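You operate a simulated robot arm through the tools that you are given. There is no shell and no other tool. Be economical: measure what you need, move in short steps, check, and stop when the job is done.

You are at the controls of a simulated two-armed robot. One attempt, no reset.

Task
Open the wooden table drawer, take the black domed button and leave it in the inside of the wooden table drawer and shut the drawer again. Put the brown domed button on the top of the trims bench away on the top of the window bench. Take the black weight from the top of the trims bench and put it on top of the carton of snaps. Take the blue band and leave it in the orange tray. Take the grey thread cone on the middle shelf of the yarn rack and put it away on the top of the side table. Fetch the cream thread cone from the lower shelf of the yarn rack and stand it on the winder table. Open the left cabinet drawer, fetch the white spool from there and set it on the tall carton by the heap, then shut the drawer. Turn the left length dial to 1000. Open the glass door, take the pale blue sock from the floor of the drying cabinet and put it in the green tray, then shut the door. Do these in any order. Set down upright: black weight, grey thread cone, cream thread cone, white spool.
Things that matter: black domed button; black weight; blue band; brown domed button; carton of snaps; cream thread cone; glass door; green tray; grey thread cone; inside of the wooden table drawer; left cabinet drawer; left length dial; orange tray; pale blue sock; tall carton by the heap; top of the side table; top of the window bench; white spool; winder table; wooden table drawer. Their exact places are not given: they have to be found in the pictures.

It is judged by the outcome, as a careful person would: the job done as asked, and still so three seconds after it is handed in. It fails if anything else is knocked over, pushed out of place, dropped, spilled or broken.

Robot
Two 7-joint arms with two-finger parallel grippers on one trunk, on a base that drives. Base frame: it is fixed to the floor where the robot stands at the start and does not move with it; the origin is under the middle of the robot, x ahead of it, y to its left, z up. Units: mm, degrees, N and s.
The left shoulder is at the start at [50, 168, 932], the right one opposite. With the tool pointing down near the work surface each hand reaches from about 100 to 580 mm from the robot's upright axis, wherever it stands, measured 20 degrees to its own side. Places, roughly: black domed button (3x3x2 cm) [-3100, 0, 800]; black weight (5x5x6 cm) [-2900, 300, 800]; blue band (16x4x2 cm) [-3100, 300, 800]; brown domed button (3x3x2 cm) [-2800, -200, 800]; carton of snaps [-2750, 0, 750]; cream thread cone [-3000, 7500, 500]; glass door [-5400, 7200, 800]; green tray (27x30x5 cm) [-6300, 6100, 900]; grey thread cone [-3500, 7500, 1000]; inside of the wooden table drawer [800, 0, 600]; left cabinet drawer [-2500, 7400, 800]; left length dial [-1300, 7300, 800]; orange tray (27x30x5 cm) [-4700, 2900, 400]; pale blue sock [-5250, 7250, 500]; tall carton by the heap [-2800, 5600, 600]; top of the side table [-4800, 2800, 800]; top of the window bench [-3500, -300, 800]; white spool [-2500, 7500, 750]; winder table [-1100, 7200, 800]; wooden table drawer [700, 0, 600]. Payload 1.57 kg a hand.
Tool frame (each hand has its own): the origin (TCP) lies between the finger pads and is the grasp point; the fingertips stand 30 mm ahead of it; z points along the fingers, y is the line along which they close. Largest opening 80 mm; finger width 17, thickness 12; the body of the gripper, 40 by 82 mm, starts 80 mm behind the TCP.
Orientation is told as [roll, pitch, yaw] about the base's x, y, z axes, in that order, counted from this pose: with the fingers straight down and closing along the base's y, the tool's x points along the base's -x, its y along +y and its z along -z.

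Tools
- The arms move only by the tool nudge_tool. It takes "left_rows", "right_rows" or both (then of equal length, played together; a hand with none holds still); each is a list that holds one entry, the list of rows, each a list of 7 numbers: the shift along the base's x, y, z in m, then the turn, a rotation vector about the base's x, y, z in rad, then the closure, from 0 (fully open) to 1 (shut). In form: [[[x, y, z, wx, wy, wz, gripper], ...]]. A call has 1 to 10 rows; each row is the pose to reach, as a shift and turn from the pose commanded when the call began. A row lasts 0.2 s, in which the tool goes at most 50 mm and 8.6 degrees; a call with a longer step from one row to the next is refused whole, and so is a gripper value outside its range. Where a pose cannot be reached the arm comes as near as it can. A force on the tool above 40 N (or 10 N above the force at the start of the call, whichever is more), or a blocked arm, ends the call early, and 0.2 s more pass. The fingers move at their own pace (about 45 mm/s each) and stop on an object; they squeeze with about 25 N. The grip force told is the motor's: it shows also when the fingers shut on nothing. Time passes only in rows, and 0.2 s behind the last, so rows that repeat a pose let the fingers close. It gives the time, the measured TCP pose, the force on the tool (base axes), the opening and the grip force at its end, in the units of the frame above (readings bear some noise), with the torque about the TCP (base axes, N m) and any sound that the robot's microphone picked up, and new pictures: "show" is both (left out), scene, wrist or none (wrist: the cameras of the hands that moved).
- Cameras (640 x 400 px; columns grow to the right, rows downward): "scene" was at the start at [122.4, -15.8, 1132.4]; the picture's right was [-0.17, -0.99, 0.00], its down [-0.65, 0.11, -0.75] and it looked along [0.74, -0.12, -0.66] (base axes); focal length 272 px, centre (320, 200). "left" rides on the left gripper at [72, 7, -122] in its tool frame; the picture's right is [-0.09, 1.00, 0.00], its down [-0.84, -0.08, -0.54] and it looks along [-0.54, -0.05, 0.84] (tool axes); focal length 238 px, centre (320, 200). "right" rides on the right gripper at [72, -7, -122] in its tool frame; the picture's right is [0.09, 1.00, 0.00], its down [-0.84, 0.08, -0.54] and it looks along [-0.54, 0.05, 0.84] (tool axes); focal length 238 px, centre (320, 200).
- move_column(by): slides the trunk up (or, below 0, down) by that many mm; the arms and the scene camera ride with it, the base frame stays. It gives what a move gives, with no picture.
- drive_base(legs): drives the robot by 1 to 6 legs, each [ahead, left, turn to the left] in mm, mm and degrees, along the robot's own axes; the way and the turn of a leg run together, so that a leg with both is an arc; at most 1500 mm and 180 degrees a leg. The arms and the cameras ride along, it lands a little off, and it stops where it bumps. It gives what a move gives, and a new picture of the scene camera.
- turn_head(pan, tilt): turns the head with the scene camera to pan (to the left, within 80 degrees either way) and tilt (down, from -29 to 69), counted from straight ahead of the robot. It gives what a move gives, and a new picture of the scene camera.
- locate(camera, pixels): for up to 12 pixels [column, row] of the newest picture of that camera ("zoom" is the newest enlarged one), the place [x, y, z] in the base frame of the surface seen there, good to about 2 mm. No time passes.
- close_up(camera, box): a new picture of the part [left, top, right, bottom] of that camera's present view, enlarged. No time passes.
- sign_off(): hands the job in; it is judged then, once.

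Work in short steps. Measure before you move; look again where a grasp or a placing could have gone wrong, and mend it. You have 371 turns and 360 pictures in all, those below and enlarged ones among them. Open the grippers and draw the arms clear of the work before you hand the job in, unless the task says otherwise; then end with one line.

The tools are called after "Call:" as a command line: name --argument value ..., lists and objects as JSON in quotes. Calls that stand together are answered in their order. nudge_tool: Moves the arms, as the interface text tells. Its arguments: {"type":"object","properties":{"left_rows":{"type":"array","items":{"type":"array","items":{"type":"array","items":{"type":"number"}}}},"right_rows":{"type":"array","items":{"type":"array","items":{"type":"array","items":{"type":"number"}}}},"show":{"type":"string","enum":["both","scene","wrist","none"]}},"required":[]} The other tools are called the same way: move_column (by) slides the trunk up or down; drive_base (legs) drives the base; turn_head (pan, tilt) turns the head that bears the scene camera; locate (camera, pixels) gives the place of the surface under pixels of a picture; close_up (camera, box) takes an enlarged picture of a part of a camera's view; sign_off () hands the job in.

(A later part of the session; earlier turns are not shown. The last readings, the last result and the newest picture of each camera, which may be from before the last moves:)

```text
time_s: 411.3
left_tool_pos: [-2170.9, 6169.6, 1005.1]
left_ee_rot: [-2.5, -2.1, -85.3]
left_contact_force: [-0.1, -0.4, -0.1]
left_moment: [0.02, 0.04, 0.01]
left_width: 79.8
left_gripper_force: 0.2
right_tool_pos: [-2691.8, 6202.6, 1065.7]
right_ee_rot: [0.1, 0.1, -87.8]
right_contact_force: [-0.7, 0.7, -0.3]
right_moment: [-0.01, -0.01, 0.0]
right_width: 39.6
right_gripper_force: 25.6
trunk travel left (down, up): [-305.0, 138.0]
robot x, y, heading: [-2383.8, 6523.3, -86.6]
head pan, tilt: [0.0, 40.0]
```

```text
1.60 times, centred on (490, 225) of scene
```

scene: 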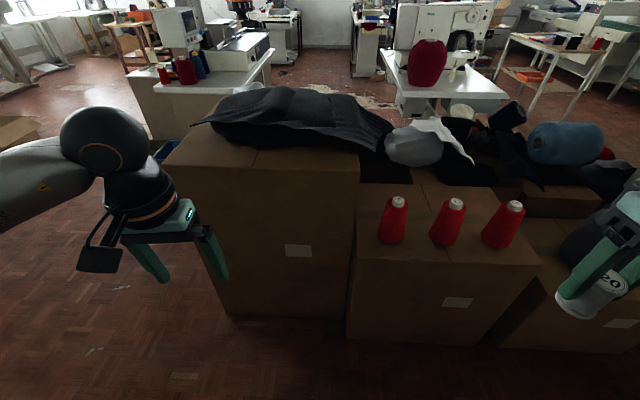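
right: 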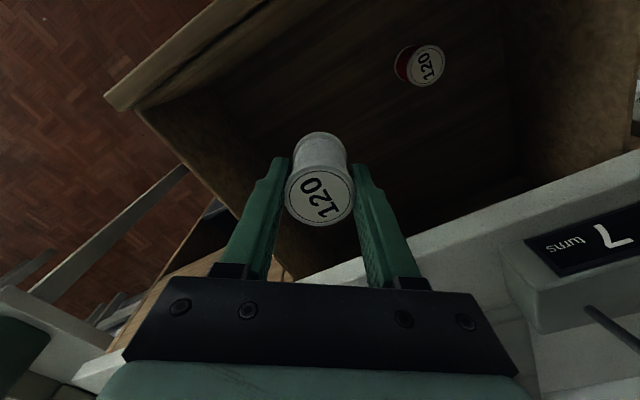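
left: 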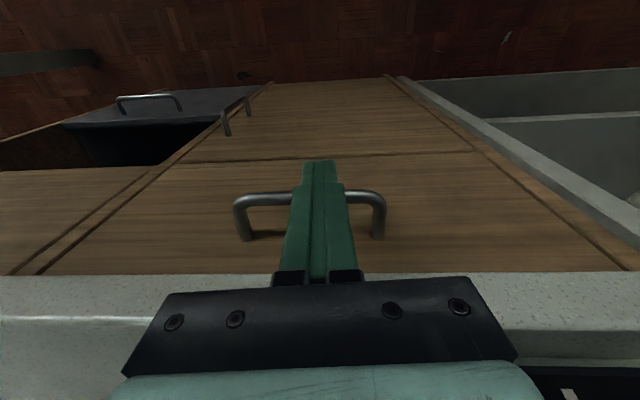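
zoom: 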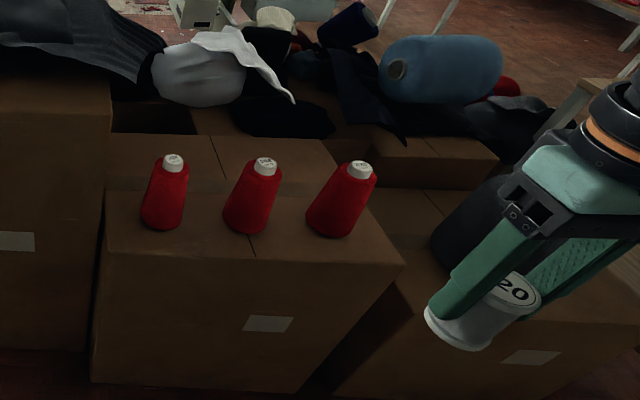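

The carton with three red cones (top z≈620, centred about (-2770,5640)) matches the given place. I'll stand the spool behind and between the cones at (-2688,5650). I lift the left hand and move closer.

Call:
nudge_tool --left_rows '[[[0, 0.03, 0.03, 0, 0, 0, 0], [0, 0.06, 0.06, 0, 0, 0, 0], [0, 0.08, 0.09, 0, 0, 0, 0], [0, 0.08, 0.12, 0, 0, 0, 0]]]' --show "none"

Call:
drive_base --legs '[[0, -117, -3.4], [370, 0, 0]]'

Call:
turn_head --pan -15 --tilt 50

```text
time_s: 412.3
left_tool_pos: [-2170.1, 6250.1, 1124.2]
left_ee_rot: [-2.5, -1.9, -85.4]
left_contact_force: [-0.4, 0.5, -0.8]
left_moment: [0.03, 0.0, 0.03]
left_width: 79.9
left_gripper_force: 0.0
right_tool_pos: [-2691.6, 6203.5, 1065.6]
right_ee_rot: [0.1, 0.0, -87.7]
right_contact_force: [-0.1, -0.1, -0.7]
right_moment: [0.03, 0.04, 0.01]
right_width: 39.4
right_gripper_force: 25.4
trunk travel left (down, up): [-305.0, 138.0]
robot x, y, heading: [-2384.5, 6529.1, -86.9]
head pan, tilt: [0.0, 40.0]
```

```text
time_s: 415.4
left_tool_pos: [-2310.7, 5869.1, 1123.1]
left_ee_rot: [-2.5, -2.0, -89.1]
left_contact_force: [-0.1, -0.8, -0.4]
left_moment: [0.0, 0.02, -0.01]
left_width: 79.7
left_gripper_force: 0.0
right_tool_pos: [-2833.3, 5859.4, 1065.2]
right_ee_rot: [0.1, 0.1, -91.6]
right_contact_force: [-0.4, -0.1, -0.6]
right_moment: [0.0, 0.01, 0.0]
right_width: 39.2
right_gripper_force: 24.7
trunk travel left (down, up): [-305.0, 138.0]
robot x, y, heading: [-2502.0, 6156.0, -90.7]
head pan, tilt: [0.0, 40.0]
```

scene: 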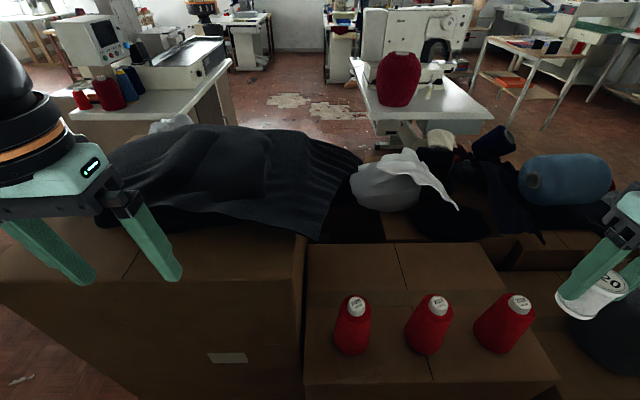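

```text
time_s: 416.2
left_tool_pos: [-2308.6, 5870.6, 1123.0]
left_ee_rot: [-2.6, -1.9, -89.1]
left_contact_force: [-0.5, 0.1, -1.0]
left_moment: [-0.03, 0.02, 0.0]
left_width: 80.0
left_gripper_force: 0.0
right_tool_pos: [-2831.3, 5860.2, 1065.6]
right_ee_rot: [0.1, 0.1, -91.7]
right_contact_force: [0.3, 0.2, 0.4]
right_moment: [0.01, -0.03, 0.0]
right_width: 39.5
right_gripper_force: 24.8
trunk travel left (down, up): [-305.0, 138.0]
robot x, y, heading: [-2500.3, 6165.1, -90.4]
head pan, tilt: [-15.0, 50.0]
```

scene: 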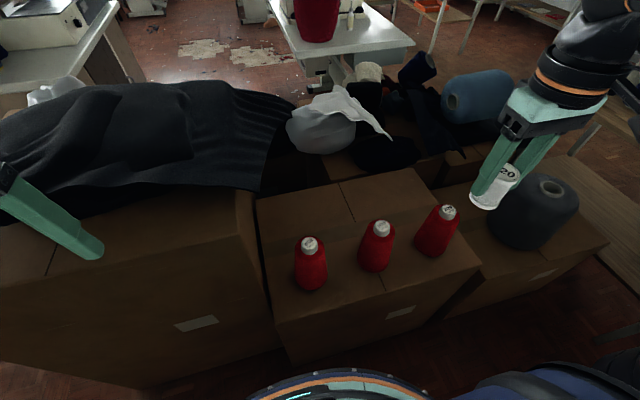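

Call:
locate --camera "scene" --pixels '[[340, 225], [310, 210], [400, 205], [310, 285], [375, 265], [435, 252], [309, 243], [381, 227], [448, 212], [260, 200], [410, 172], [345, 245]]'

```text
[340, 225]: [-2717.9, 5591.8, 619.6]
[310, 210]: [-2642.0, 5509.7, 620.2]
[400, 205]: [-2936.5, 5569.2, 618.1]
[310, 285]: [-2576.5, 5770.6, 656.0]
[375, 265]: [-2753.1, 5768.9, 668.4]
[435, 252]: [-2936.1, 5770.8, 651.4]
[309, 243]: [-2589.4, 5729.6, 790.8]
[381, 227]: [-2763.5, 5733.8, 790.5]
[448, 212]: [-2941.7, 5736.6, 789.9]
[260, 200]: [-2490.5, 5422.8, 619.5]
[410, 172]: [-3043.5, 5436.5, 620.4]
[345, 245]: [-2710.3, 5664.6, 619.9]
```

I lower the trunk 120 mm for reach, then carry the spool over to (-2700,5595), above the clear part of the carton top.

Call:
move_column --by -120

Call:
nudge_tool --right_rows '[[[0.02, -0.04, 0, 0, 0, 0, 1], [0.04, -0.08, 0, 0, 0, 0, 1], [0.06, -0.12, 0, 0, 0, 0, 1], [0.08, -0.16, 0, 0, 0, 0, 1], [0.1, -0.2, -0.01, 0, 0, 0, 1], [0.12, -0.235, -0.025, 0, 0, 0, 1], [0.13, -0.265, -0.05, 0, 0, 0, 1], [0.13, -0.265, -0.095, 0, 0, 0, 1], [0.13, -0.265, -0.14, 0, 0, 0, 1]]]' --show "both"

```text
time_s: 417.7
left_tool_pos: [-2308.6, 5871.3, 1004.4]
left_ee_rot: [-2.5, -2.0, -89.1]
left_contact_force: [0.2, 0.6, -0.6]
left_moment: [-0.03, -0.01, -0.03]
left_width: 80.0
left_gripper_force: 0.0
right_tool_pos: [-2832.2, 5861.5, 946.2]
right_ee_rot: [0.1, 0.1, -91.7]
right_contact_force: [-0.5, 0.3, -0.4]
right_moment: [0.02, -0.04, 0.0]
right_width: 39.7
right_gripper_force: 25.5
trunk travel left (down, up): [-185.0, 258.0]
robot x, y, heading: [-2505.4, 6164.7, -90.5]
head pan, tilt: [-15.0, 50.0]
```

```text
time_s: 419.7
left_tool_pos: [-2310.6, 5869.7, 1003.2]
left_ee_rot: [-2.5, -2.1, -89.2]
left_contact_force: [0.5, -0.1, 0.8]
left_moment: [0.0, 0.0, 0.0]
left_width: 80.0
left_gripper_force: 0.0
right_tool_pos: [-2699.3, 5592.5, 808.0]
right_ee_rot: [0.2, 0.0, -91.6]
right_contact_force: [0.0, -1.0, -0.3]
right_moment: [-0.02, 0.02, 0.0]
right_width: 39.4
right_gripper_force: 24.9
trunk travel left (down, up): [-185.0, 258.0]
robot x, y, heading: [-2503.2, 6159.2, -90.7]
head pan, tilt: [-15.0, 50.0]
```

scene: 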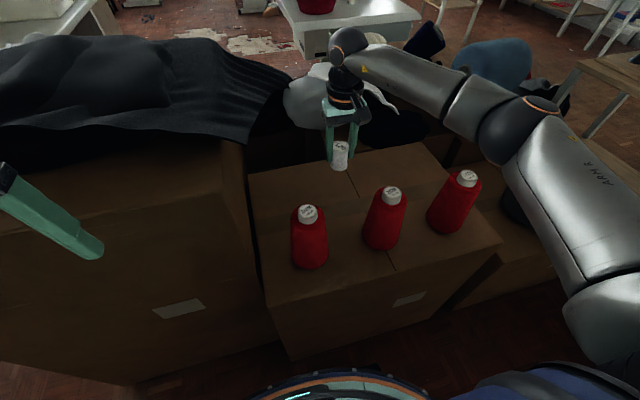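
right: 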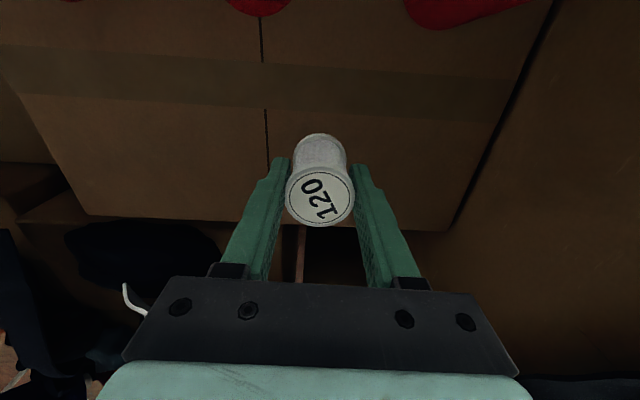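

Clear. I lower to just above the carton top, then feel for contact.

Call:
nudge_tool --right_rows '[[[0, 0.01, -0.04, 0, 0, 0, 1], [0, 0.02, -0.08, 0, 0, 0, 1], [0, 0.02, -0.115, 0, 0, 0, 1], [0, 0.02, -0.13, 0, 0, 0, 1], [0, 0.02, -0.134, 0, 0, 0, 1], [0, 0.02, -0.138, 0, 0, 0, 1]]]' --show "none"

```text
time_s: 421.1
left_tool_pos: [-2309.2, 5872.1, 1004.9]
left_ee_rot: [-2.7, -2.2, -89.3]
left_contact_force: [0.0, 0.4, 0.2]
left_moment: [0.0, -0.01, 0.01]
left_width: 80.3
left_gripper_force: 0.0
right_tool_pos: [-2702.2, 5615.6, 671.3]
right_ee_rot: [0.1, -0.2, -91.7]
right_contact_force: [-1.6, 9.4, 23.3]
right_moment: [0.5, 0.3, -0.04]
right_width: 39.3
right_gripper_force: 25.2
trunk travel left (down, up): [-185.0, 258.0]
robot x, y, heading: [-2507.4, 6160.7, -90.7]
head pan, tilt: [-15.0, 50.0]
```

Contact (23 N). I ease up 2 mm, release and rise.

Call:
nudge_tool --right_rows '[[[0, 0, 0.002, 0, 0, 0, 1], [0, 0, 0.002, 0, 0, 0, 0.6], [0, 0, 0.002, 0, 0, 0, 0.2], [0, 0, 0.002, 0, 0, 0, 0.2], [0, 0, 0.04, 0, 0, 0, 0.2], [0, 0, 0.08, 0, 0, 0, 0.2], [0, 0, 0.13, 0, 0, 0, 0.2]]]' --show "wrist"

```text
time_s: 422.7
left_tool_pos: [-2310.1, 5870.3, 1003.5]
left_ee_rot: [-2.6, -2.0, -89.1]
left_contact_force: [0.1, 0.2, -0.7]
left_moment: [-0.01, -0.03, -0.01]
left_width: 80.1
left_gripper_force: 0.1
right_tool_pos: [-2700.8, 5615.9, 798.2]
right_ee_rot: [0.2, 0.1, -91.6]
right_contact_force: [0.4, -0.2, 0.3]
right_moment: [0.0, 0.02, 0.01]
right_width: 63.7
right_gripper_force: 0.0
trunk travel left (down, up): [-185.0, 258.0]
robot x, y, heading: [-2505.1, 6162.3, -90.5]
head pan, tilt: [-15.0, 50.0]
```

right: 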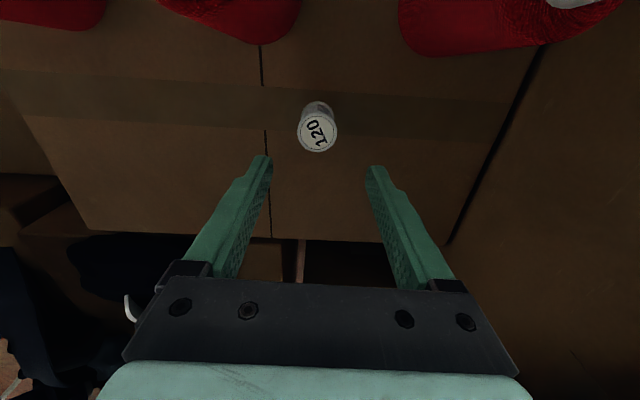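

The spool stands upright. I raise and retract the right hand, back off and turn toward the yarn rack.

Call:
nudge_tool --right_rows '[[[0, 0, 0.05, 0, 0, 0, 0], [0, 0, 0.1, 0, 0, 0, 0], [0, 0, 0.15, 0, 0, 0, 0], [-0.02, 0.04, 0.16, 0, 0, 0, 0], [-0.03, 0.085, 0.17, 0, 0, 0, 0], [-0.03, 0.13, 0.17, 0, 0, 0, 0], [-0.03, 0.175, 0.17, 0, 0, 0, 0], [-0.03, 0.22, 0.17, 0, 0, 0, 0]]]' --show "none"

Call:
drive_base --legs '[[-330, 0, 0], [0, 0, -179.3], [0, 550, 0]]'

Call:
turn_head --pan 10 --tilt 30

```text
time_s: 424.5
left_tool_pos: [-2309.3, 5870.7, 1003.8]
left_ee_rot: [-2.5, -2.0, -89.1]
left_contact_force: [0.1, -0.1, -0.6]
left_moment: [0.0, 0.02, -0.01]
left_width: 79.9
left_gripper_force: 0.0
right_tool_pos: [-2730.7, 5840.3, 965.9]
right_ee_rot: [0.2, 0.1, -91.7]
right_contact_force: [-0.4, 1.0, 0.2]
right_moment: [0.03, -0.04, -0.01]
right_width: 80.0
right_gripper_force: 0.0
trunk travel left (down, up): [-185.0, 258.0]
robot x, y, heading: [-2506.6, 6159.1, -90.6]
head pan, tilt: [-15.0, 50.0]
```

```text
time_s: 436.8
left_tool_pos: [-3258.0, 6771.6, 1004.5]
left_ee_rot: [-2.5, -2.0, 91.7]
left_contact_force: [1.0, -0.2, -0.5]
left_moment: [0.02, 0.0, 0.0]
left_width: 80.0
left_gripper_force: 0.1
right_tool_pos: [-2836.3, 6808.7, 965.9]
right_ee_rot: [0.1, 0.1, 89.2]
right_contact_force: [-0.2, 1.0, 0.0]
right_moment: [0.03, 0.01, -0.02]
right_width: 80.3
right_gripper_force: 0.0
trunk travel left (down, up): [-185.0, 258.0]
robot x, y, heading: [-3056.2, 6485.5, 90.4]
head pan, tilt: [-15.0, 50.0]
```

scene: 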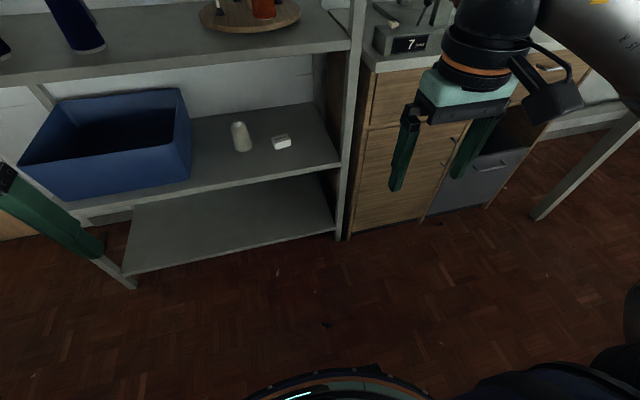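

```text
time_s: 437.7
left_tool_pos: [-3257.3, 6770.3, 1005.2]
left_ee_rot: [-2.6, -1.9, 91.7]
left_contact_force: [-1.1, 0.0, 0.0]
left_moment: [0.01, 0.01, 0.04]
left_width: 80.3
left_gripper_force: 0.1
right_tool_pos: [-2835.8, 6808.8, 966.2]
right_ee_rot: [0.1, 0.1, 89.2]
right_contact_force: [-0.1, 0.6, -0.9]
right_moment: [-0.03, -0.01, 0.01]
right_width: 80.1
right_gripper_force: 0.1
trunk travel left (down, up): [-185.0, 258.0]
robot x, y, heading: [-3063.9, 6482.5, 90.2]
head pan, tilt: [10.0, 30.0]
```

scene: 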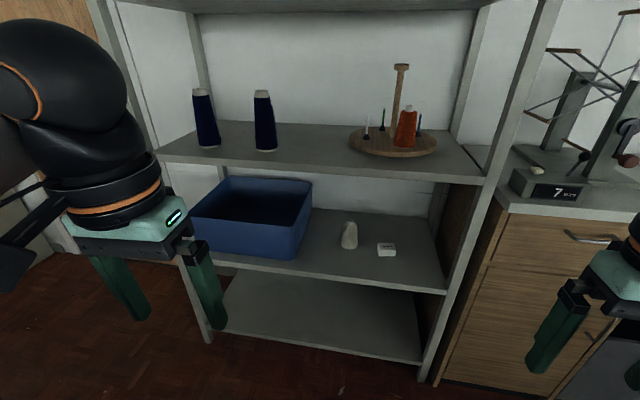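

I measure the shelves and cones; the grey one seems hidden behind the second navy cone at (265,120).

Call:
locate --camera "scene" --pixels '[[265, 95], [265, 145], [205, 140], [349, 225], [349, 245], [350, 262], [386, 250], [340, 180], [300, 130], [400, 280], [290, 255], [260, 10]]'

Call:
close_up --camera "scene" --box '[230, 60, 430, 290]'

```text
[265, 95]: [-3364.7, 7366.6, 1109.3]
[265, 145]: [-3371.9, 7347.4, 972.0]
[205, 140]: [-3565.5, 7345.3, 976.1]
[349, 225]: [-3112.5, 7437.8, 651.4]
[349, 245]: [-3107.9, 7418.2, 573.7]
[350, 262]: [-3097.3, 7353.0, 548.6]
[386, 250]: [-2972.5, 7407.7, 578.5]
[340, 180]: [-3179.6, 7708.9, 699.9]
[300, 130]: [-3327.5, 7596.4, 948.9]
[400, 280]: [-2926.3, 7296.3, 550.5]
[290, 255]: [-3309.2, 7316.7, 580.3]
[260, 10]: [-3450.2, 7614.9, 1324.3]
```

```text
1.74 times, centred on (330, 175) of scene
```

zoom: 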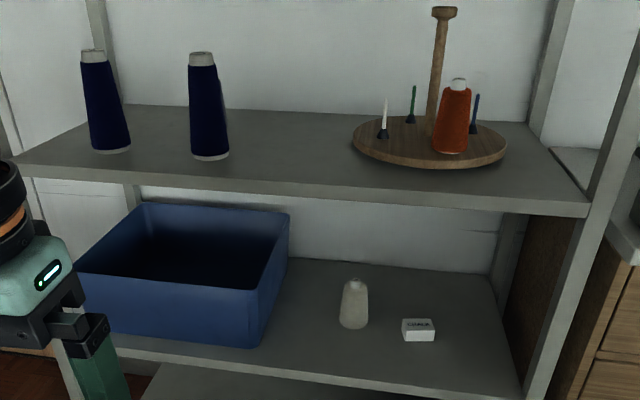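

Shelf heights: middle 949, lower 549; cream cone at (-3108,7428), ~105 mm tall. I'll take the cream cone first with the right hand tilted 50°; lower the trunk and tilt the hand out in the open.

Call:
move_column --by -150

Call:
drive_base --legs '[[0, 195, 0]]'

Call:
nudge_tool --right_rows '[[[0, 0.02, -0.02, 0.145, 0, 0, 0], [-0.01, 0.045, -0.045, 0.29, 0, 0, 0], [-0.02, 0.07, -0.07, 0.435, 0, 0, 0], [-0.03, 0.095, -0.1, 0.58, 0, 0, 0], [-0.04, 0.12, -0.13, 0.725, 0, 0, 0], [-0.05, 0.145, -0.16, 0.87, 0, 0, 0], [-0.05, 0.17, -0.19, 0.873, 0, 0, 0]]]' --show "none"

```text
time_s: 439.4
left_tool_pos: [-3258.2, 6769.3, 854.9]
left_ee_rot: [-2.6, -2.0, 91.7]
left_contact_force: [-0.1, 0.1, -0.4]
left_moment: [0.02, 0.0, 0.02]
left_width: 80.2
left_gripper_force: 0.1
right_tool_pos: [-2835.6, 6809.2, 815.3]
right_ee_rot: [0.1, 0.1, 89.2]
right_contact_force: [-0.3, -0.5, -0.5]
right_moment: [0.0, 0.0, 0.0]
right_width: 80.1
right_gripper_force: 0.0
trunk travel left (down, up): [-35.0, 408.0]
robot x, y, heading: [-3058.6, 6478.9, 90.1]
head pan, tilt: [10.0, 30.0]
```

```text
time_s: 441.0
left_tool_pos: [-3451.4, 6770.0, 854.3]
left_ee_rot: [-2.5, -1.9, 91.5]
left_contact_force: [-0.4, 0.4, -0.6]
left_moment: [-0.05, -0.05, 0.02]
left_width: 80.1
left_gripper_force: 0.1
right_tool_pos: [-3028.4, 6808.0, 816.1]
right_ee_rot: [0.1, 0.1, 89.0]
right_contact_force: [0.4, 0.2, -0.5]
right_moment: [0.01, -0.02, -0.01]
right_width: 79.8
right_gripper_force: 0.0
trunk travel left (down, up): [-35.0, 408.0]
robot x, y, heading: [-3252.7, 6483.6, 90.0]
head pan, tilt: [10.0, 30.0]
```

scene: 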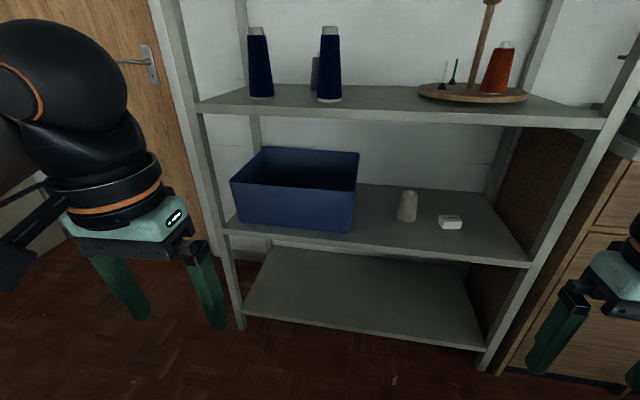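

```text
time_s: 442.6
left_tool_pos: [-3450.2, 6769.4, 854.6]
left_ee_rot: [-2.6, -2.0, 91.5]
left_contact_force: [-0.1, -0.3, -1.0]
left_moment: [0.01, -0.01, -0.02]
left_width: 80.2
left_gripper_force: 0.0
right_tool_pos: [-3082.5, 6977.7, 626.0]
right_ee_rot: [1.2, -50.0, 88.5]
right_contact_force: [0.6, 0.7, 0.1]
right_moment: [0.01, -0.01, 0.01]
right_width: 80.0
right_gripper_force: 0.1
trunk travel left (down, up): [-35.0, 408.0]
robot x, y, heading: [-3254.9, 6486.6, 90.2]
head pan, tilt: [10.0, 30.0]
```

Tilted as wanted. I drive 300 mm forward and look through the wrist camera.

Call:
drive_base --legs '[[300, 0, 0]]'

Call:
nudge_tool --right_rows '[[[-0.02, 0.005, -0.005, 0, 0, 0, 0]]]' --show "wrist"

```text
time_s: 444.6
left_tool_pos: [-3453.2, 7074.0, 852.9]
left_ee_rot: [-2.6, -2.0, 91.7]
left_contact_force: [0.1, -0.6, 0.3]
left_moment: [0.03, 0.0, -0.03]
left_width: 79.9
left_gripper_force: 0.0
right_tool_pos: [-3084.3, 7283.3, 627.2]
right_ee_rot: [1.2, -49.8, 88.8]
right_contact_force: [-0.5, -0.5, -0.2]
right_moment: [0.01, -0.02, -0.02]
right_width: 79.9
right_gripper_force: 0.1
trunk travel left (down, up): [-35.0, 408.0]
robot x, y, heading: [-3250.3, 6789.5, 90.4]
head pan, tilt: [10.0, 30.0]
```

scene: 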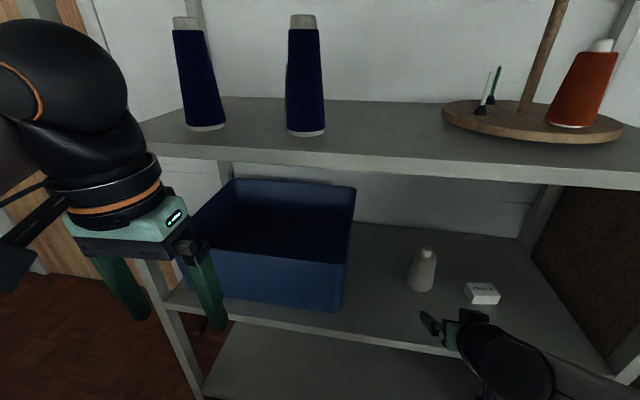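

```text
time_s: 445.1
left_tool_pos: [-3453.0, 7073.8, 854.4]
left_ee_rot: [-2.6, -2.0, 91.9]
left_contact_force: [-0.5, 0.1, -0.7]
left_moment: [-0.01, 0.01, 0.04]
left_width: 79.8
left_gripper_force: 0.1
right_tool_pos: [-3106.6, 7288.9, 621.1]
right_ee_rot: [1.4, -49.9, 88.7]
right_contact_force: [0.6, 0.5, -0.7]
right_moment: [-0.01, 0.01, 0.0]
right_width: 80.0
right_gripper_force: 0.0
trunk travel left (down, up): [-35.0, 408.0]
robot x, y, heading: [-3256.7, 6781.4, 90.4]
head pan, tilt: [10.0, 30.0]
```

right: 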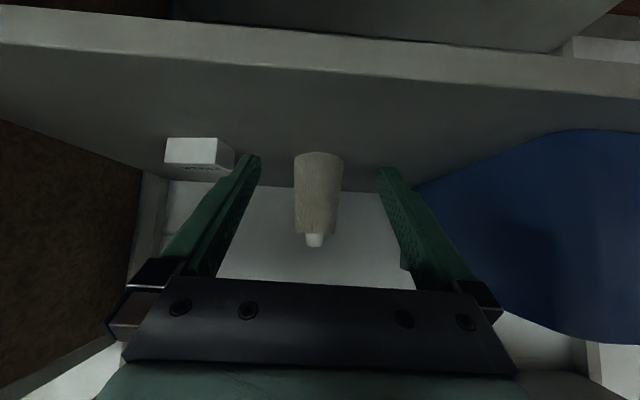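

The cream cone is straight ahead between the fingers. I measure it.

Call:
locate --camera "right" --pixels '[[318, 160], [318, 195], [314, 240], [297, 185], [340, 185], [410, 260], [232, 165], [420, 200]]'

```text
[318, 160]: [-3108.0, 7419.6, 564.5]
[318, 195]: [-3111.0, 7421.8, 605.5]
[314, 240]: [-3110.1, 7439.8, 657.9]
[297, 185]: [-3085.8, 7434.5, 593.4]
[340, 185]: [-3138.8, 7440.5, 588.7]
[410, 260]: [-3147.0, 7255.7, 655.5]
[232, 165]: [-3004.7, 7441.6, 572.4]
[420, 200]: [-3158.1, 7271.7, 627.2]
```

Call:
locate --camera "scene" --pixels '[[353, 195], [343, 300], [347, 260], [423, 285]]'

Call:
nudge_tool --right_rows '[[[-0.001, 0.03, -0.003, 0, 0, 0, 0.15], [-0.002, 0.06, -0.007, 0, 0, 0, 0.15], [-0.003, 0.09, -0.011, 0, 0, 0, 0.15], [-0.004, 0.12, -0.015, 0, 0, 0, 0.15]]]' --show "wrist"

```text
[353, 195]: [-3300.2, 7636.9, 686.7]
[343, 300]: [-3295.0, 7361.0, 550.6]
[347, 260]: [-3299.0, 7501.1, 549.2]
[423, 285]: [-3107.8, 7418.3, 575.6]
```

```text
time_s: 446.1
left_tool_pos: [-3454.5, 7073.9, 854.3]
left_ee_rot: [-2.6, -1.9, 91.8]
left_contact_force: [-0.3, -0.1, 0.2]
left_moment: [0.01, -0.03, 0.0]
left_width: 79.8
left_gripper_force: 0.0
right_tool_pos: [-3108.7, 7408.4, 606.2]
right_ee_rot: [1.2, -49.9, 88.9]
right_contact_force: [0.1, -0.5, -0.4]
right_moment: [0.01, 0.0, 0.03]
right_width: 67.9
right_gripper_force: 0.0
trunk travel left (down, up): [-35.0, 408.0]
robot x, y, heading: [-3254.2, 6786.5, 90.4]
head pan, tilt: [10.0, 30.0]
```

right: 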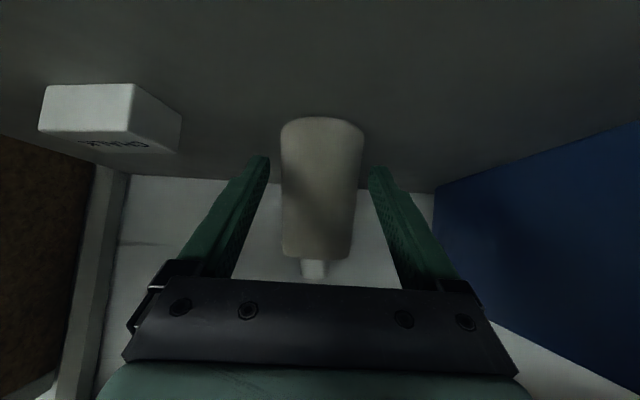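

Centred. I advance the last 32 mm and close.

Call:
nudge_tool --right_rows '[[[-0.001, 0.017, -0.002, 0, 0, 0, 0.15], [-0.002, 0.034, -0.004, 0, 0, 0, 0.15], [-0.002, 0.034, -0.004, 0, 0, 0, 0.5], [-0.002, 0.034, -0.004, 0, 0, 0, 0.9], [-0.002, 0.034, -0.004, 0, 0, 0, 1], [-0.002, 0.034, -0.004, 0, 0, 0, 1]]]' --show "none"

Call:
nudge_tool --right_rows '[[[0, 0, 0.01, 0, 0, 0, 1], [0, 0, 0.03, 0, 0, 0, 1]]]' --show "wrist"

```text
time_s: 447.4
left_tool_pos: [-3453.1, 7073.4, 854.7]
left_ee_rot: [-2.6, -2.0, 91.9]
left_contact_force: [0.0, 1.0, -0.1]
left_moment: [-0.01, -0.01, 0.06]
left_width: 79.7
left_gripper_force: 0.1
right_tool_pos: [-3108.4, 7441.6, 603.2]
right_ee_rot: [1.3, -49.8, 88.9]
right_contact_force: [-0.5, 0.4, 0.8]
right_moment: [0.0, 0.07, 0.01]
right_width: 59.6
right_gripper_force: 25.1
trunk travel left (down, up): [-35.0, 408.0]
robot x, y, heading: [-3251.6, 6786.9, 90.3]
head pan, tilt: [10.0, 30.0]
```

```text
time_s: 448.1
left_tool_pos: [-3453.5, 7073.8, 853.3]
left_ee_rot: [-2.6, -1.9, 91.8]
left_contact_force: [0.5, 0.3, -1.1]
left_moment: [0.03, 0.03, -0.01]
left_width: 79.7
left_gripper_force: 0.1
right_tool_pos: [-3112.1, 7443.0, 632.2]
right_ee_rot: [1.2, -49.9, 88.8]
right_contact_force: [-0.1, 0.7, -0.9]
right_moment: [0.01, 0.01, 0.01]
right_width: 59.7
right_gripper_force: 24.2
trunk travel left (down, up): [-35.0, 408.0]
robot x, y, heading: [-3249.5, 6786.5, 90.5]
head pan, tilt: [10.0, 30.0]
```

right: 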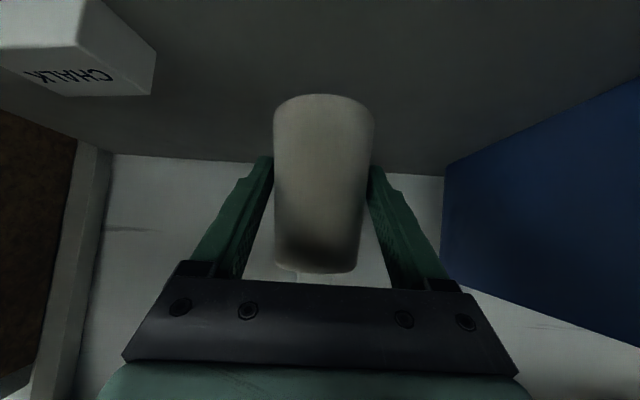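

Held and lifted. I keep this tilt for upright placing; I back straight out and drive to the winder table.

Call:
drive_base --legs '[[-380, 0, 0], [0, -1450, 0], [0, -550, 0]]'

```text
time_s: 459.9
left_tool_pos: [-1486.0, 6701.4, 853.6]
left_ee_rot: [-2.5, -2.0, 92.0]
left_contact_force: [-0.6, 0.1, -0.5]
left_moment: [-0.01, -0.04, -0.02]
left_width: 80.1
left_gripper_force: 0.1
right_tool_pos: [-1144.4, 7072.4, 632.5]
right_ee_rot: [1.2, -49.9, 88.9]
right_contact_force: [-4.1, -13.6, -7.5]
right_moment: [0.27, -0.09, 0.04]
right_width: 59.1
right_gripper_force: 25.2
trunk travel left (down, up): [-35.0, 408.0]
robot x, y, heading: [-1284.2, 6413.5, 90.5]
head pan, tilt: [10.0, 30.0]
```

scene: 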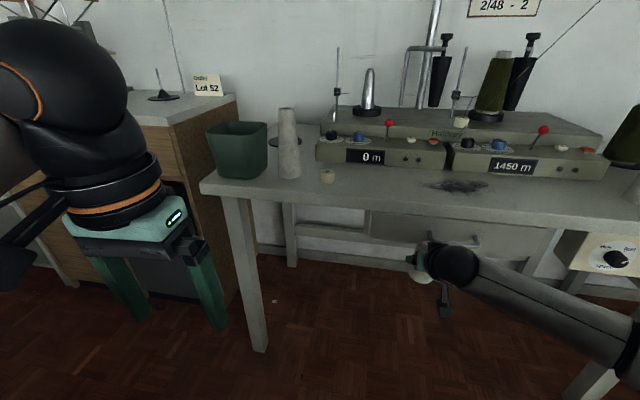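

The hand is brushing the table's under-drawer; I back off at once and look.

Call:
drive_base --legs '[[-150, 0, 0]]'

Call:
nudge_tool --right_rows '[[[0, 0, 0.005, 0, 0, 0, 1]]]' --show "wrist"

Call:
close_up --camera "scene" --box '[200, 80, 640, 300]'

```text
time_s: 461.3
left_tool_pos: [-1483.5, 6552.4, 853.2]
left_ee_rot: [-2.5, -2.0, 92.0]
left_contact_force: [0.4, 0.7, -0.8]
left_moment: [0.0, -0.03, 0.02]
left_width: 79.9
left_gripper_force: 0.2
right_tool_pos: [-1141.7, 6921.0, 631.8]
right_ee_rot: [1.2, -49.8, 88.9]
right_contact_force: [-0.5, 0.5, -1.5]
right_moment: [0.0, 0.02, 0.01]
right_width: 59.2
right_gripper_force: 25.0
trunk travel left (down, up): [-35.0, 408.0]
robot x, y, heading: [-1282.1, 6263.3, 90.5]
head pan, tilt: [10.0, 30.0]
```

scene: 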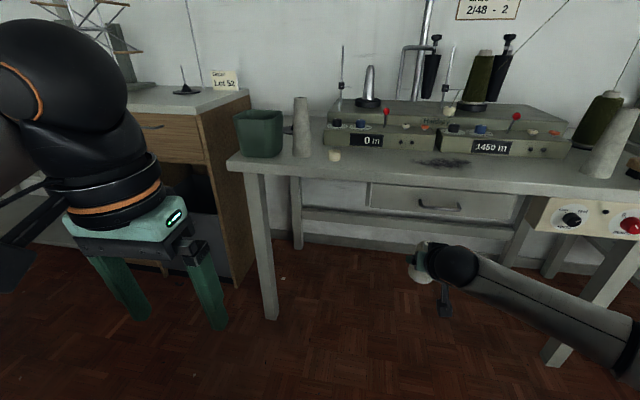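

```text
time_s: 461.7
left_tool_pos: [-1483.7, 6550.8, 853.3]
left_ee_rot: [-2.7, -2.0, 92.0]
left_contact_force: [0.1, -0.7, -0.5]
left_moment: [-0.01, 0.01, -0.01]
left_width: 80.3
left_gripper_force: 0.0
right_tool_pos: [-1142.5, 6921.5, 637.6]
right_ee_rot: [1.1, -49.8, 89.0]
right_contact_force: [-0.4, -0.1, -0.9]
right_moment: [-0.03, -0.02, -0.01]
right_width: 59.4
right_gripper_force: 25.3
trunk travel left (down, up): [-35.0, 408.0]
robot x, y, heading: [-1282.8, 6264.4, 90.6]
head pan, tilt: [10.0, 30.0]
```

right: 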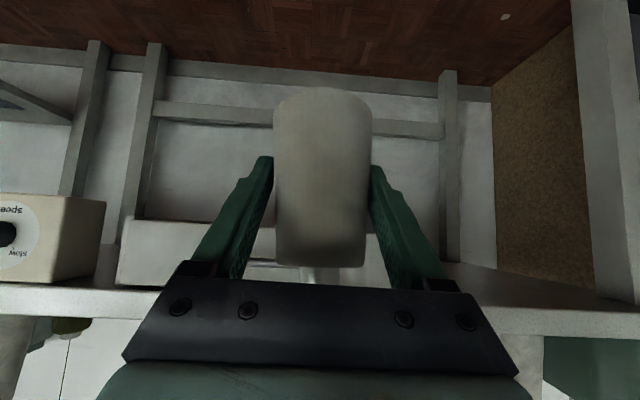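

```text
1.45 times, centred on (420, 190) of scene
```

zoom: 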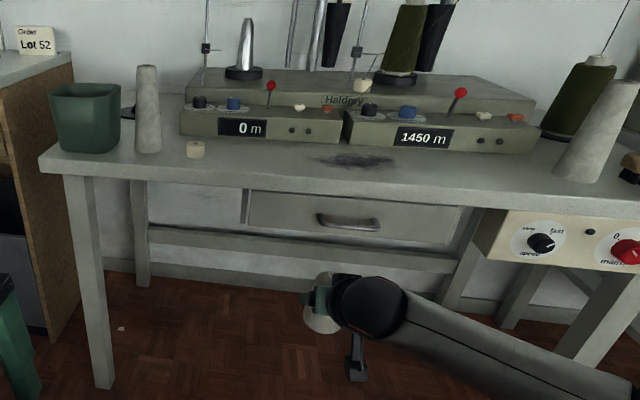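

Nothing moved and the cone is unchanged in the grip. I measure free spots on the table top.

Call:
locate --camera "zoom" --pixels '[[260, 170], [300, 175], [430, 175], [490, 170], [350, 162], [260, 150], [150, 150], [195, 150], [350, 215], [260, 185], [570, 170]]'

```text
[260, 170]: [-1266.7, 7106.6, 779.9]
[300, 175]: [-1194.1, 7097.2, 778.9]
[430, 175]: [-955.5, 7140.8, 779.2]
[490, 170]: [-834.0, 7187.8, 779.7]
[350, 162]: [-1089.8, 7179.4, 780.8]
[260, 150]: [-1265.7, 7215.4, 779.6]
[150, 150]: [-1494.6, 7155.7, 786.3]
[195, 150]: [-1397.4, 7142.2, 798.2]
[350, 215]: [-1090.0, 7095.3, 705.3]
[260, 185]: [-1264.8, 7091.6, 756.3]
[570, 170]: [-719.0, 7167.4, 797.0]
```

Free spot: (-1240,7178), table z=780. I raise the trunk 240 mm, shift left 97 mm and drive forward 255 mm.

Call:
move_column --by 240

Call:
drive_base --legs '[[0, 97, 0], [250, 0, 0]]'

Call:
nudge_tool --right_rows '[[[0, 0, -0.01, 0, 0, 0, 1]]]' --show "wrist"

```text
time_s: 464.2
left_tool_pos: [-1484.7, 6551.5, 1093.0]
left_ee_rot: [-2.5, -1.9, 92.0]
left_contact_force: [-0.5, -0.1, 1.0]
left_moment: [-0.03, 0.0, 0.02]
left_width: 79.9
left_gripper_force: 0.1
right_tool_pos: [-1142.0, 6921.2, 877.0]
right_ee_rot: [1.3, -49.8, 88.9]
right_contact_force: [-0.4, -0.3, -1.5]
right_moment: [-0.02, 0.0, -0.01]
right_width: 59.2
right_gripper_force: 24.9
trunk travel left (down, up): [-275.0, 168.0]
robot x, y, heading: [-1284.7, 6266.0, 90.6]
head pan, tilt: [10.0, 30.0]
```

```text
time_s: 466.8
left_tool_pos: [-1586.9, 6805.2, 1093.0]
left_ee_rot: [-2.6, -1.9, 92.0]
left_contact_force: [-0.2, 0.2, -0.1]
left_moment: [-0.02, 0.02, 0.0]
left_width: 80.1
left_gripper_force: 0.0
right_tool_pos: [-1244.6, 7174.8, 877.6]
right_ee_rot: [1.1, -49.8, 89.0]
right_contact_force: [-0.2, -0.1, -1.0]
right_moment: [-0.04, 0.01, -0.01]
right_width: 59.0
right_gripper_force: 24.7
trunk travel left (down, up): [-275.0, 168.0]
robot x, y, heading: [-1386.7, 6517.6, 90.6]
head pan, tilt: [10.0, 30.0]
```

scene: 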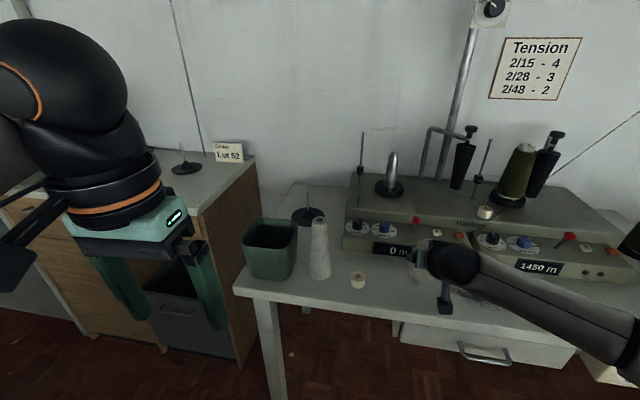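

```text
time_s: 467.2
left_tool_pos: [-1587.5, 6804.0, 1093.7]
left_ee_rot: [-2.7, -2.0, 92.0]
left_contact_force: [-0.9, 0.1, 0.9]
left_moment: [0.01, -0.02, 0.0]
left_width: 79.9
left_gripper_force: 0.0
right_tool_pos: [-1244.5, 7174.4, 867.9]
right_ee_rot: [1.1, -49.8, 88.9]
right_contact_force: [0.8, -0.8, -1.1]
right_moment: [-0.04, 0.05, 0.02]
right_width: 58.8
right_gripper_force: 24.8
trunk travel left (down, up): [-275.0, 168.0]
robot x, y, heading: [-1385.0, 6515.6, 90.6]
head pan, tilt: [10.0, 30.0]
```

right: 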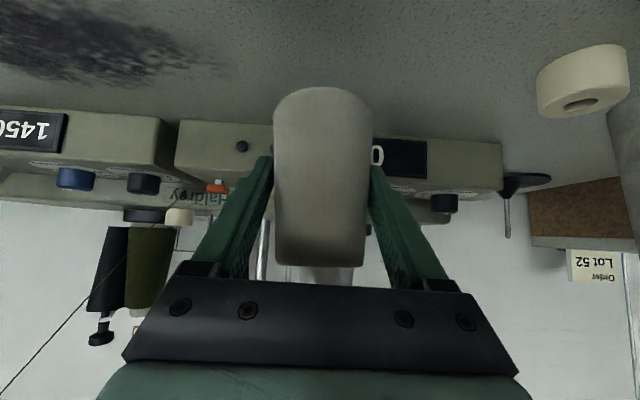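

Over a free spot. I lower slowly till contact.

Call:
nudge_tool --right_rows '[[[0, 0, -0.015, 0, 0, 0, 1], [0, 0, -0.028, 0, 0, 0, 1], [0, 0, -0.032, 0, 0, 0, 1], [0, 0, -0.035, 0, 0, 0, 1], [0, 0, -0.038, 0, 0, 0, 1]]]' --show "none"

```text
time_s: 468.4
left_tool_pos: [-1586.7, 6801.7, 1094.6]
left_ee_rot: [-2.5, -2.3, 92.0]
left_contact_force: [-0.2, -0.4, 0.1]
left_moment: [0.03, -0.03, 0.02]
left_width: 80.0
left_gripper_force: 0.1
right_tool_pos: [-1245.7, 7175.3, 836.2]
right_ee_rot: [1.4, -50.6, 88.8]
right_contact_force: [1.6, -4.6, 25.1]
right_moment: [-0.5, 0.0, 0.03]
right_width: 58.9
right_gripper_force: 25.1
trunk travel left (down, up): [-275.0, 168.0]
robot x, y, heading: [-1389.1, 6513.5, 90.6]
head pan, tilt: [10.0, 30.0]
```

It stands on the table (25 N). I ease up, open, and withdraw along the tool axis.

Call:
nudge_tool --right_rows '[[[0, 0, 0.003, 0, 0, 0, 1], [0, 0, 0.003, 0, 0, 0, 0.6], [0, 0, 0.003, 0, 0, 0, 0], [0, 0, 0.003, 0, 0, 0, 0], [0, -0.025, 0.015, 0, 0, 0, 0], [0, -0.06, 0.035, 0, 0, 0, 0], [0, -0.1, 0.06, 0, 0, 0, 0]]]' --show "wrist"

```text
time_s: 470.0
left_tool_pos: [-1585.8, 6804.2, 1093.3]
left_ee_rot: [-2.6, -2.0, 92.0]
left_contact_force: [-0.2, 0.8, 0.3]
left_moment: [0.0, -0.04, 0.01]
left_width: 80.1
left_gripper_force: 0.0
right_tool_pos: [-1246.5, 7073.4, 885.9]
right_ee_rot: [1.1, -49.9, 89.0]
right_contact_force: [0.3, 0.1, -0.1]
right_moment: [0.02, 0.03, -0.01]
right_width: 80.0
right_gripper_force: 0.1
trunk travel left (down, up): [-275.0, 168.0]
robot x, y, heading: [-1385.9, 6515.4, 90.6]
head pan, tilt: [10.0, 30.0]
```

right: 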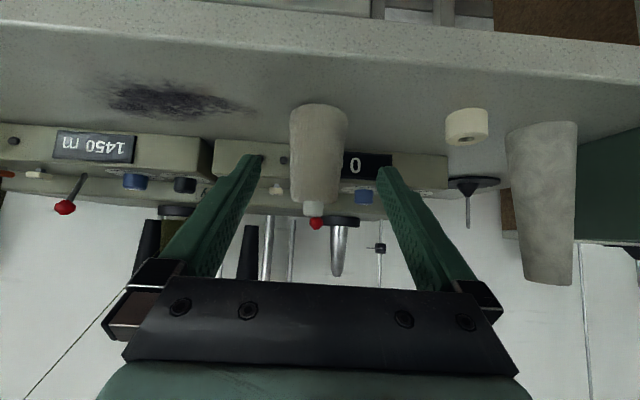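

The cream cone stands upright. I fold the right hand back to its normal pose, then drive back to the yarn rack.

Call:
nudge_tool --right_rows '[[[0, -0.03, 0.02, -0.1, 0, 0, 0], [0.01, -0.06, 0.04, -0.24, 0, 0, 0], [0.02, -0.09, 0.06, -0.38, 0, 0, 0], [0.03, -0.12, 0.08, -0.52, 0, 0, 0], [0.04, -0.15, 0.1, -0.66, 0, 0, 0], [0.05, -0.18, 0.12, -0.8, 0, 0, 0], [0.06, -0.21, 0.14, -0.87, 0, 0, 0]]]' --show "none"

Call:
drive_base --legs '[[-130, 0, -0.6], [0, 1400, 0], [0, 620, 0]]'

```text
time_s: 471.6
left_tool_pos: [-1586.2, 6803.1, 1094.3]
left_ee_rot: [-2.6, -2.1, 92.0]
left_contact_force: [-0.5, 0.0, -0.1]
left_moment: [0.0, 0.0, 0.0]
left_width: 80.4
left_gripper_force: 0.1
right_tool_pos: [-1185.7, 6866.5, 1032.2]
right_ee_rot: [0.3, 0.1, 89.4]
right_contact_force: [-0.3, 0.0, 0.6]
right_moment: [0.0, 0.01, -0.02]
right_width: 79.8
right_gripper_force: 0.0
trunk travel left (down, up): [-275.0, 168.0]
robot x, y, heading: [-1383.8, 6518.1, 90.8]
head pan, tilt: [10.0, 30.0]
```

```text
time_s: 482.6
left_tool_pos: [-3618.9, 6680.9, 1093.7]
left_ee_rot: [-2.7, -2.0, 91.3]
left_contact_force: [-0.4, -0.2, -0.4]
left_moment: [0.0, -0.05, -0.02]
left_width: 80.2
left_gripper_force: 0.0
right_tool_pos: [-3216.7, 6738.8, 1032.6]
right_ee_rot: [0.4, 0.1, 88.4]
right_contact_force: [-0.4, -0.2, 0.2]
right_moment: [0.02, -0.01, 0.01]
right_width: 80.2
right_gripper_force: 0.0
trunk travel left (down, up): [-275.0, 168.0]
robot x, y, heading: [-3419.7, 6390.9, 89.8]
head pan, tilt: [10.0, 30.0]
```

scene: 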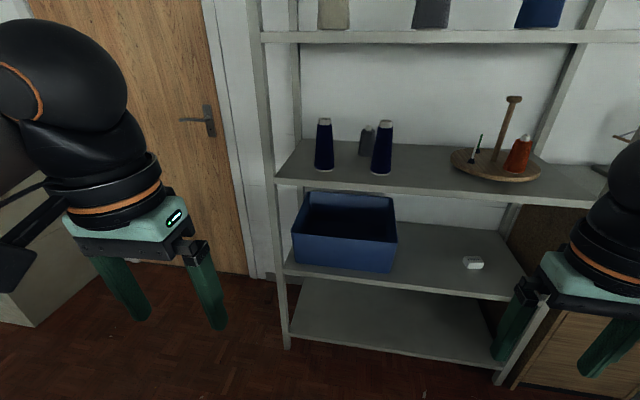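

The grey cone is visible at (366,140) between the navy cones. I zoom and measure.

Call:
close_up --camera "scene" --box '[300, 100, 420, 190]'

Call:
locate --camera "zoom" --pixels '[[350, 150], [350, 200], [360, 275], [310, 250], [380, 250], [130, 200], [130, 350], [430, 200], [430, 370], [400, 250], [170, 340], [370, 125]]'

```text
4.44 times, centred on (360, 145) of scene
```

zoom: 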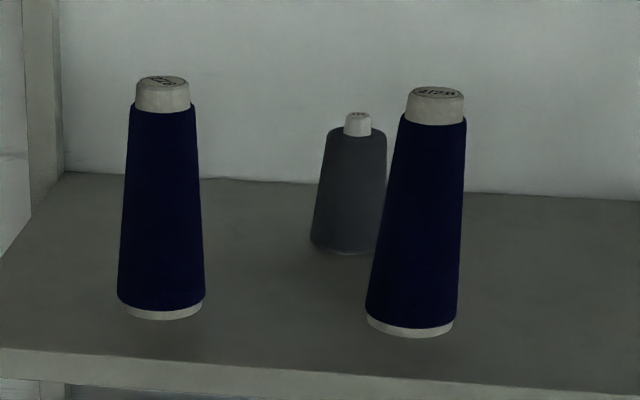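

```text
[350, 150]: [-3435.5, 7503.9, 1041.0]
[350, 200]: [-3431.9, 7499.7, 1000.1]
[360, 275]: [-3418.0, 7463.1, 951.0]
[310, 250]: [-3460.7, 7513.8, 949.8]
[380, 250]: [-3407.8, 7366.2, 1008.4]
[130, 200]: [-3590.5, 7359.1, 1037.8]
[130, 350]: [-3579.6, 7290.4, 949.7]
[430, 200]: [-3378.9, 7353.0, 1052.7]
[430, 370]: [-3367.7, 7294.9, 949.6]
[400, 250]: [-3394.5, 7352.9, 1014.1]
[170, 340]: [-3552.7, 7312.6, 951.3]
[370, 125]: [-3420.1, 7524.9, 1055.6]
```

Grey cone centre ≈ (-3432,7526), base z 950; a straight corridor passes between the navy cones when coming in turned 17° right. I yaw and tilt the left hand out in the open.

Call:
nudge_tool --left_rows '[[[0, 0.03, 0, 0, 0, -0.11, 0], [0, 0.06, 0, 0, 0, -0.22, 0.13], [0, 0.09, 0, 0, 0, -0.32, 0.13]]]' --right_rows '[[[0, -0.03, 0, 0, 0, 0, 0], [0, -0.06, 0, 0, 0, 0, 0], [0, -0.09, 0, 0, 0, 0, 0]]]' --show "none"

Call:
nudge_tool --left_rows '[[[0.005, 0.03, -0.005, 0.134, -0.041, 0, 0.13], [0.01, 0.06, -0.01, 0.268, -0.082, 0, 0.13], [0.02, 0.09, -0.02, 0.402, -0.123, 0, 0.13], [0.03, 0.12, -0.03, 0.536, -0.164, 0, 0.13], [0.035, 0.15, -0.04, 0.67, -0.205, 0, 0.13], [0.04, 0.18, -0.05, 0.803, -0.245, 0, 0.13]]]' --show "none"

```text
time_s: 483.4
left_tool_pos: [-3619.8, 6771.3, 1091.2]
left_ee_rot: [-2.4, -2.0, 72.8]
left_contact_force: [-0.2, 0.2, 0.1]
left_moment: [0.02, -0.01, -0.01]
left_width: 69.7
left_gripper_force: 0.0
right_tool_pos: [-3215.3, 6648.0, 1030.3]
right_ee_rot: [0.4, 0.0, 88.4]
right_contact_force: [0.4, -0.4, 0.2]
right_moment: [0.01, 0.01, 0.01]
right_width: 80.2
right_gripper_force: 0.0
trunk travel left (down, up): [-275.0, 168.0]
robot x, y, heading: [-3423.6, 6390.4, 89.9]
head pan, tilt: [10.0, 30.0]
```

```text
time_s: 484.8
left_tool_pos: [-3578.0, 6949.7, 1043.5]
left_ee_rot: [-2.4, -50.4, 72.7]
left_contact_force: [0.6, 0.7, 0.6]
left_moment: [0.0, -0.02, 0.02]
left_width: 69.4
left_gripper_force: 0.1
right_tool_pos: [-3216.5, 6649.5, 1029.8]
right_ee_rot: [0.4, 0.0, 88.5]
right_contact_force: [1.0, 0.2, 0.0]
right_moment: [0.03, 0.02, 0.01]
right_width: 80.0
right_gripper_force: 0.0
trunk travel left (down, up): [-275.0, 168.0]
robot x, y, heading: [-3422.3, 6396.3, 90.0]
head pan, tilt: [10.0, 30.0]
```

Tilt and yaw are as wanted. I retract 100 mm, lower to z≈1004, and drive so that the hand starts at the mouth of the corridor.

Call:
nudge_tool --left_rows '[[[0, -0.03, -0.012, 0, 0, 0, 0.13], [0, -0.065, -0.025, 0, 0, 0, 0.13], [0, -0.1, -0.038, 0, 0, 0, 0.13]]]' --show "none"

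Call:
drive_base --legs '[[0, -65, 0], [400, 0, 0]]'

Call:
nudge_tool --left_rows '[[[0, 0.003, 0, 0, 0, 0, 0.13]]]' --show "wrist"

```text
time_s: 485.6
left_tool_pos: [-3577.7, 6849.3, 1007.2]
left_ee_rot: [-2.5, -50.1, 72.8]
left_contact_force: [-0.8, -0.1, 0.9]
left_moment: [0.03, 0.0, 0.0]
left_width: 69.6
left_gripper_force: 0.0
right_tool_pos: [-3216.0, 6649.4, 1030.9]
right_ee_rot: [0.4, 0.0, 88.6]
right_contact_force: [0.3, -0.4, 0.0]
right_moment: [-0.02, 0.02, 0.0]
right_width: 80.1
right_gripper_force: 0.0
trunk travel left (down, up): [-275.0, 168.0]
robot x, y, heading: [-3420.7, 6390.7, 89.5]
head pan, tilt: [10.0, 30.0]
```

```text
time_s: 488.7
left_tool_pos: [-3505.6, 7252.1, 1007.7]
left_ee_rot: [-2.3, -50.0, 72.6]
left_contact_force: [0.4, -0.1, -0.3]
left_moment: [0.03, 0.0, 0.01]
left_width: 69.6
left_gripper_force: 0.1
right_tool_pos: [-3145.3, 7049.6, 1029.9]
right_ee_rot: [0.4, 0.0, 88.3]
right_contact_force: [-0.5, 0.3, 0.1]
right_moment: [0.0, 0.01, -0.01]
right_width: 80.0
right_gripper_force: 0.1
trunk travel left (down, up): [-275.0, 168.0]
robot x, y, heading: [-3349.9, 6792.6, 89.7]
head pan, tilt: [10.0, 30.0]
```

scene: 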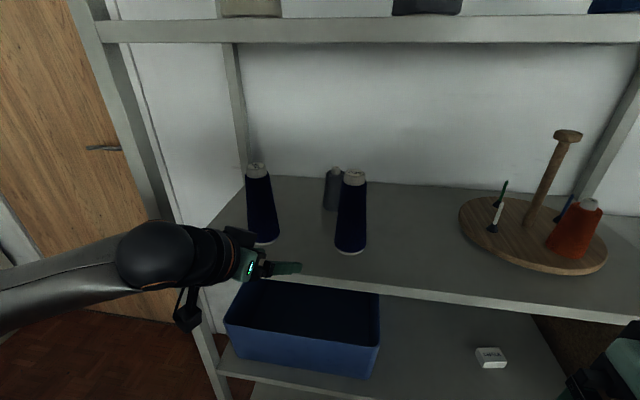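

```text
time_s: 489.1
left_tool_pos: [-3507.4, 7255.2, 1006.1]
left_ee_rot: [-2.3, -50.1, 72.6]
left_contact_force: [0.0, -0.1, -0.3]
left_moment: [0.0, -0.02, -0.02]
left_width: 69.6
left_gripper_force: 0.0
right_tool_pos: [-3145.8, 7048.3, 1030.2]
right_ee_rot: [0.4, 0.0, 88.2]
right_contact_force: [-0.6, 0.5, 0.2]
right_moment: [0.01, -0.01, -0.01]
right_width: 80.1
right_gripper_force: 0.1
trunk travel left (down, up): [-275.0, 168.0]
robot x, y, heading: [-3348.5, 6790.9, 89.7]
head pan, tilt: [10.0, 30.0]
```

left: 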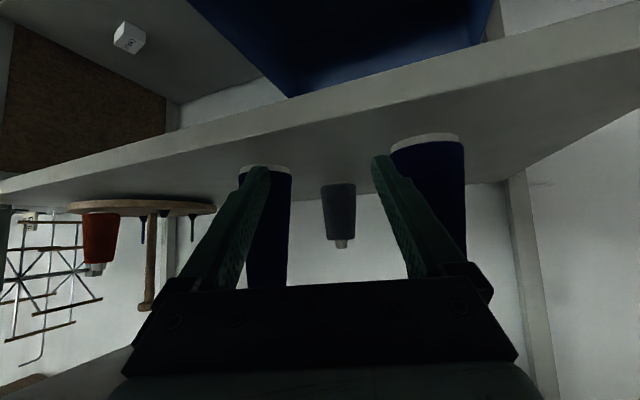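

Through the wrist camera: grey cone at (339,210) between the navy ones. I measure all three precisely.

Call:
locate --camera "left" --pixels '[[339, 190], [339, 225], [322, 205], [356, 205], [289, 180], [288, 220], [395, 155], [412, 200], [340, 245], [430, 150], [270, 180]]'

```text
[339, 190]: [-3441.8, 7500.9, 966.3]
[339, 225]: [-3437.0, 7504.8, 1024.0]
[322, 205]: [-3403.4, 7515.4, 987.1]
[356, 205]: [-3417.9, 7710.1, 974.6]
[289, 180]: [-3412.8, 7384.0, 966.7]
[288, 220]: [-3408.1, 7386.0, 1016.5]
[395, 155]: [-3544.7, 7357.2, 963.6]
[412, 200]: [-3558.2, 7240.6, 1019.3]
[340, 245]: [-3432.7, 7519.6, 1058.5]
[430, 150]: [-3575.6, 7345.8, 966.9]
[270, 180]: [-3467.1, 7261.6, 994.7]
```

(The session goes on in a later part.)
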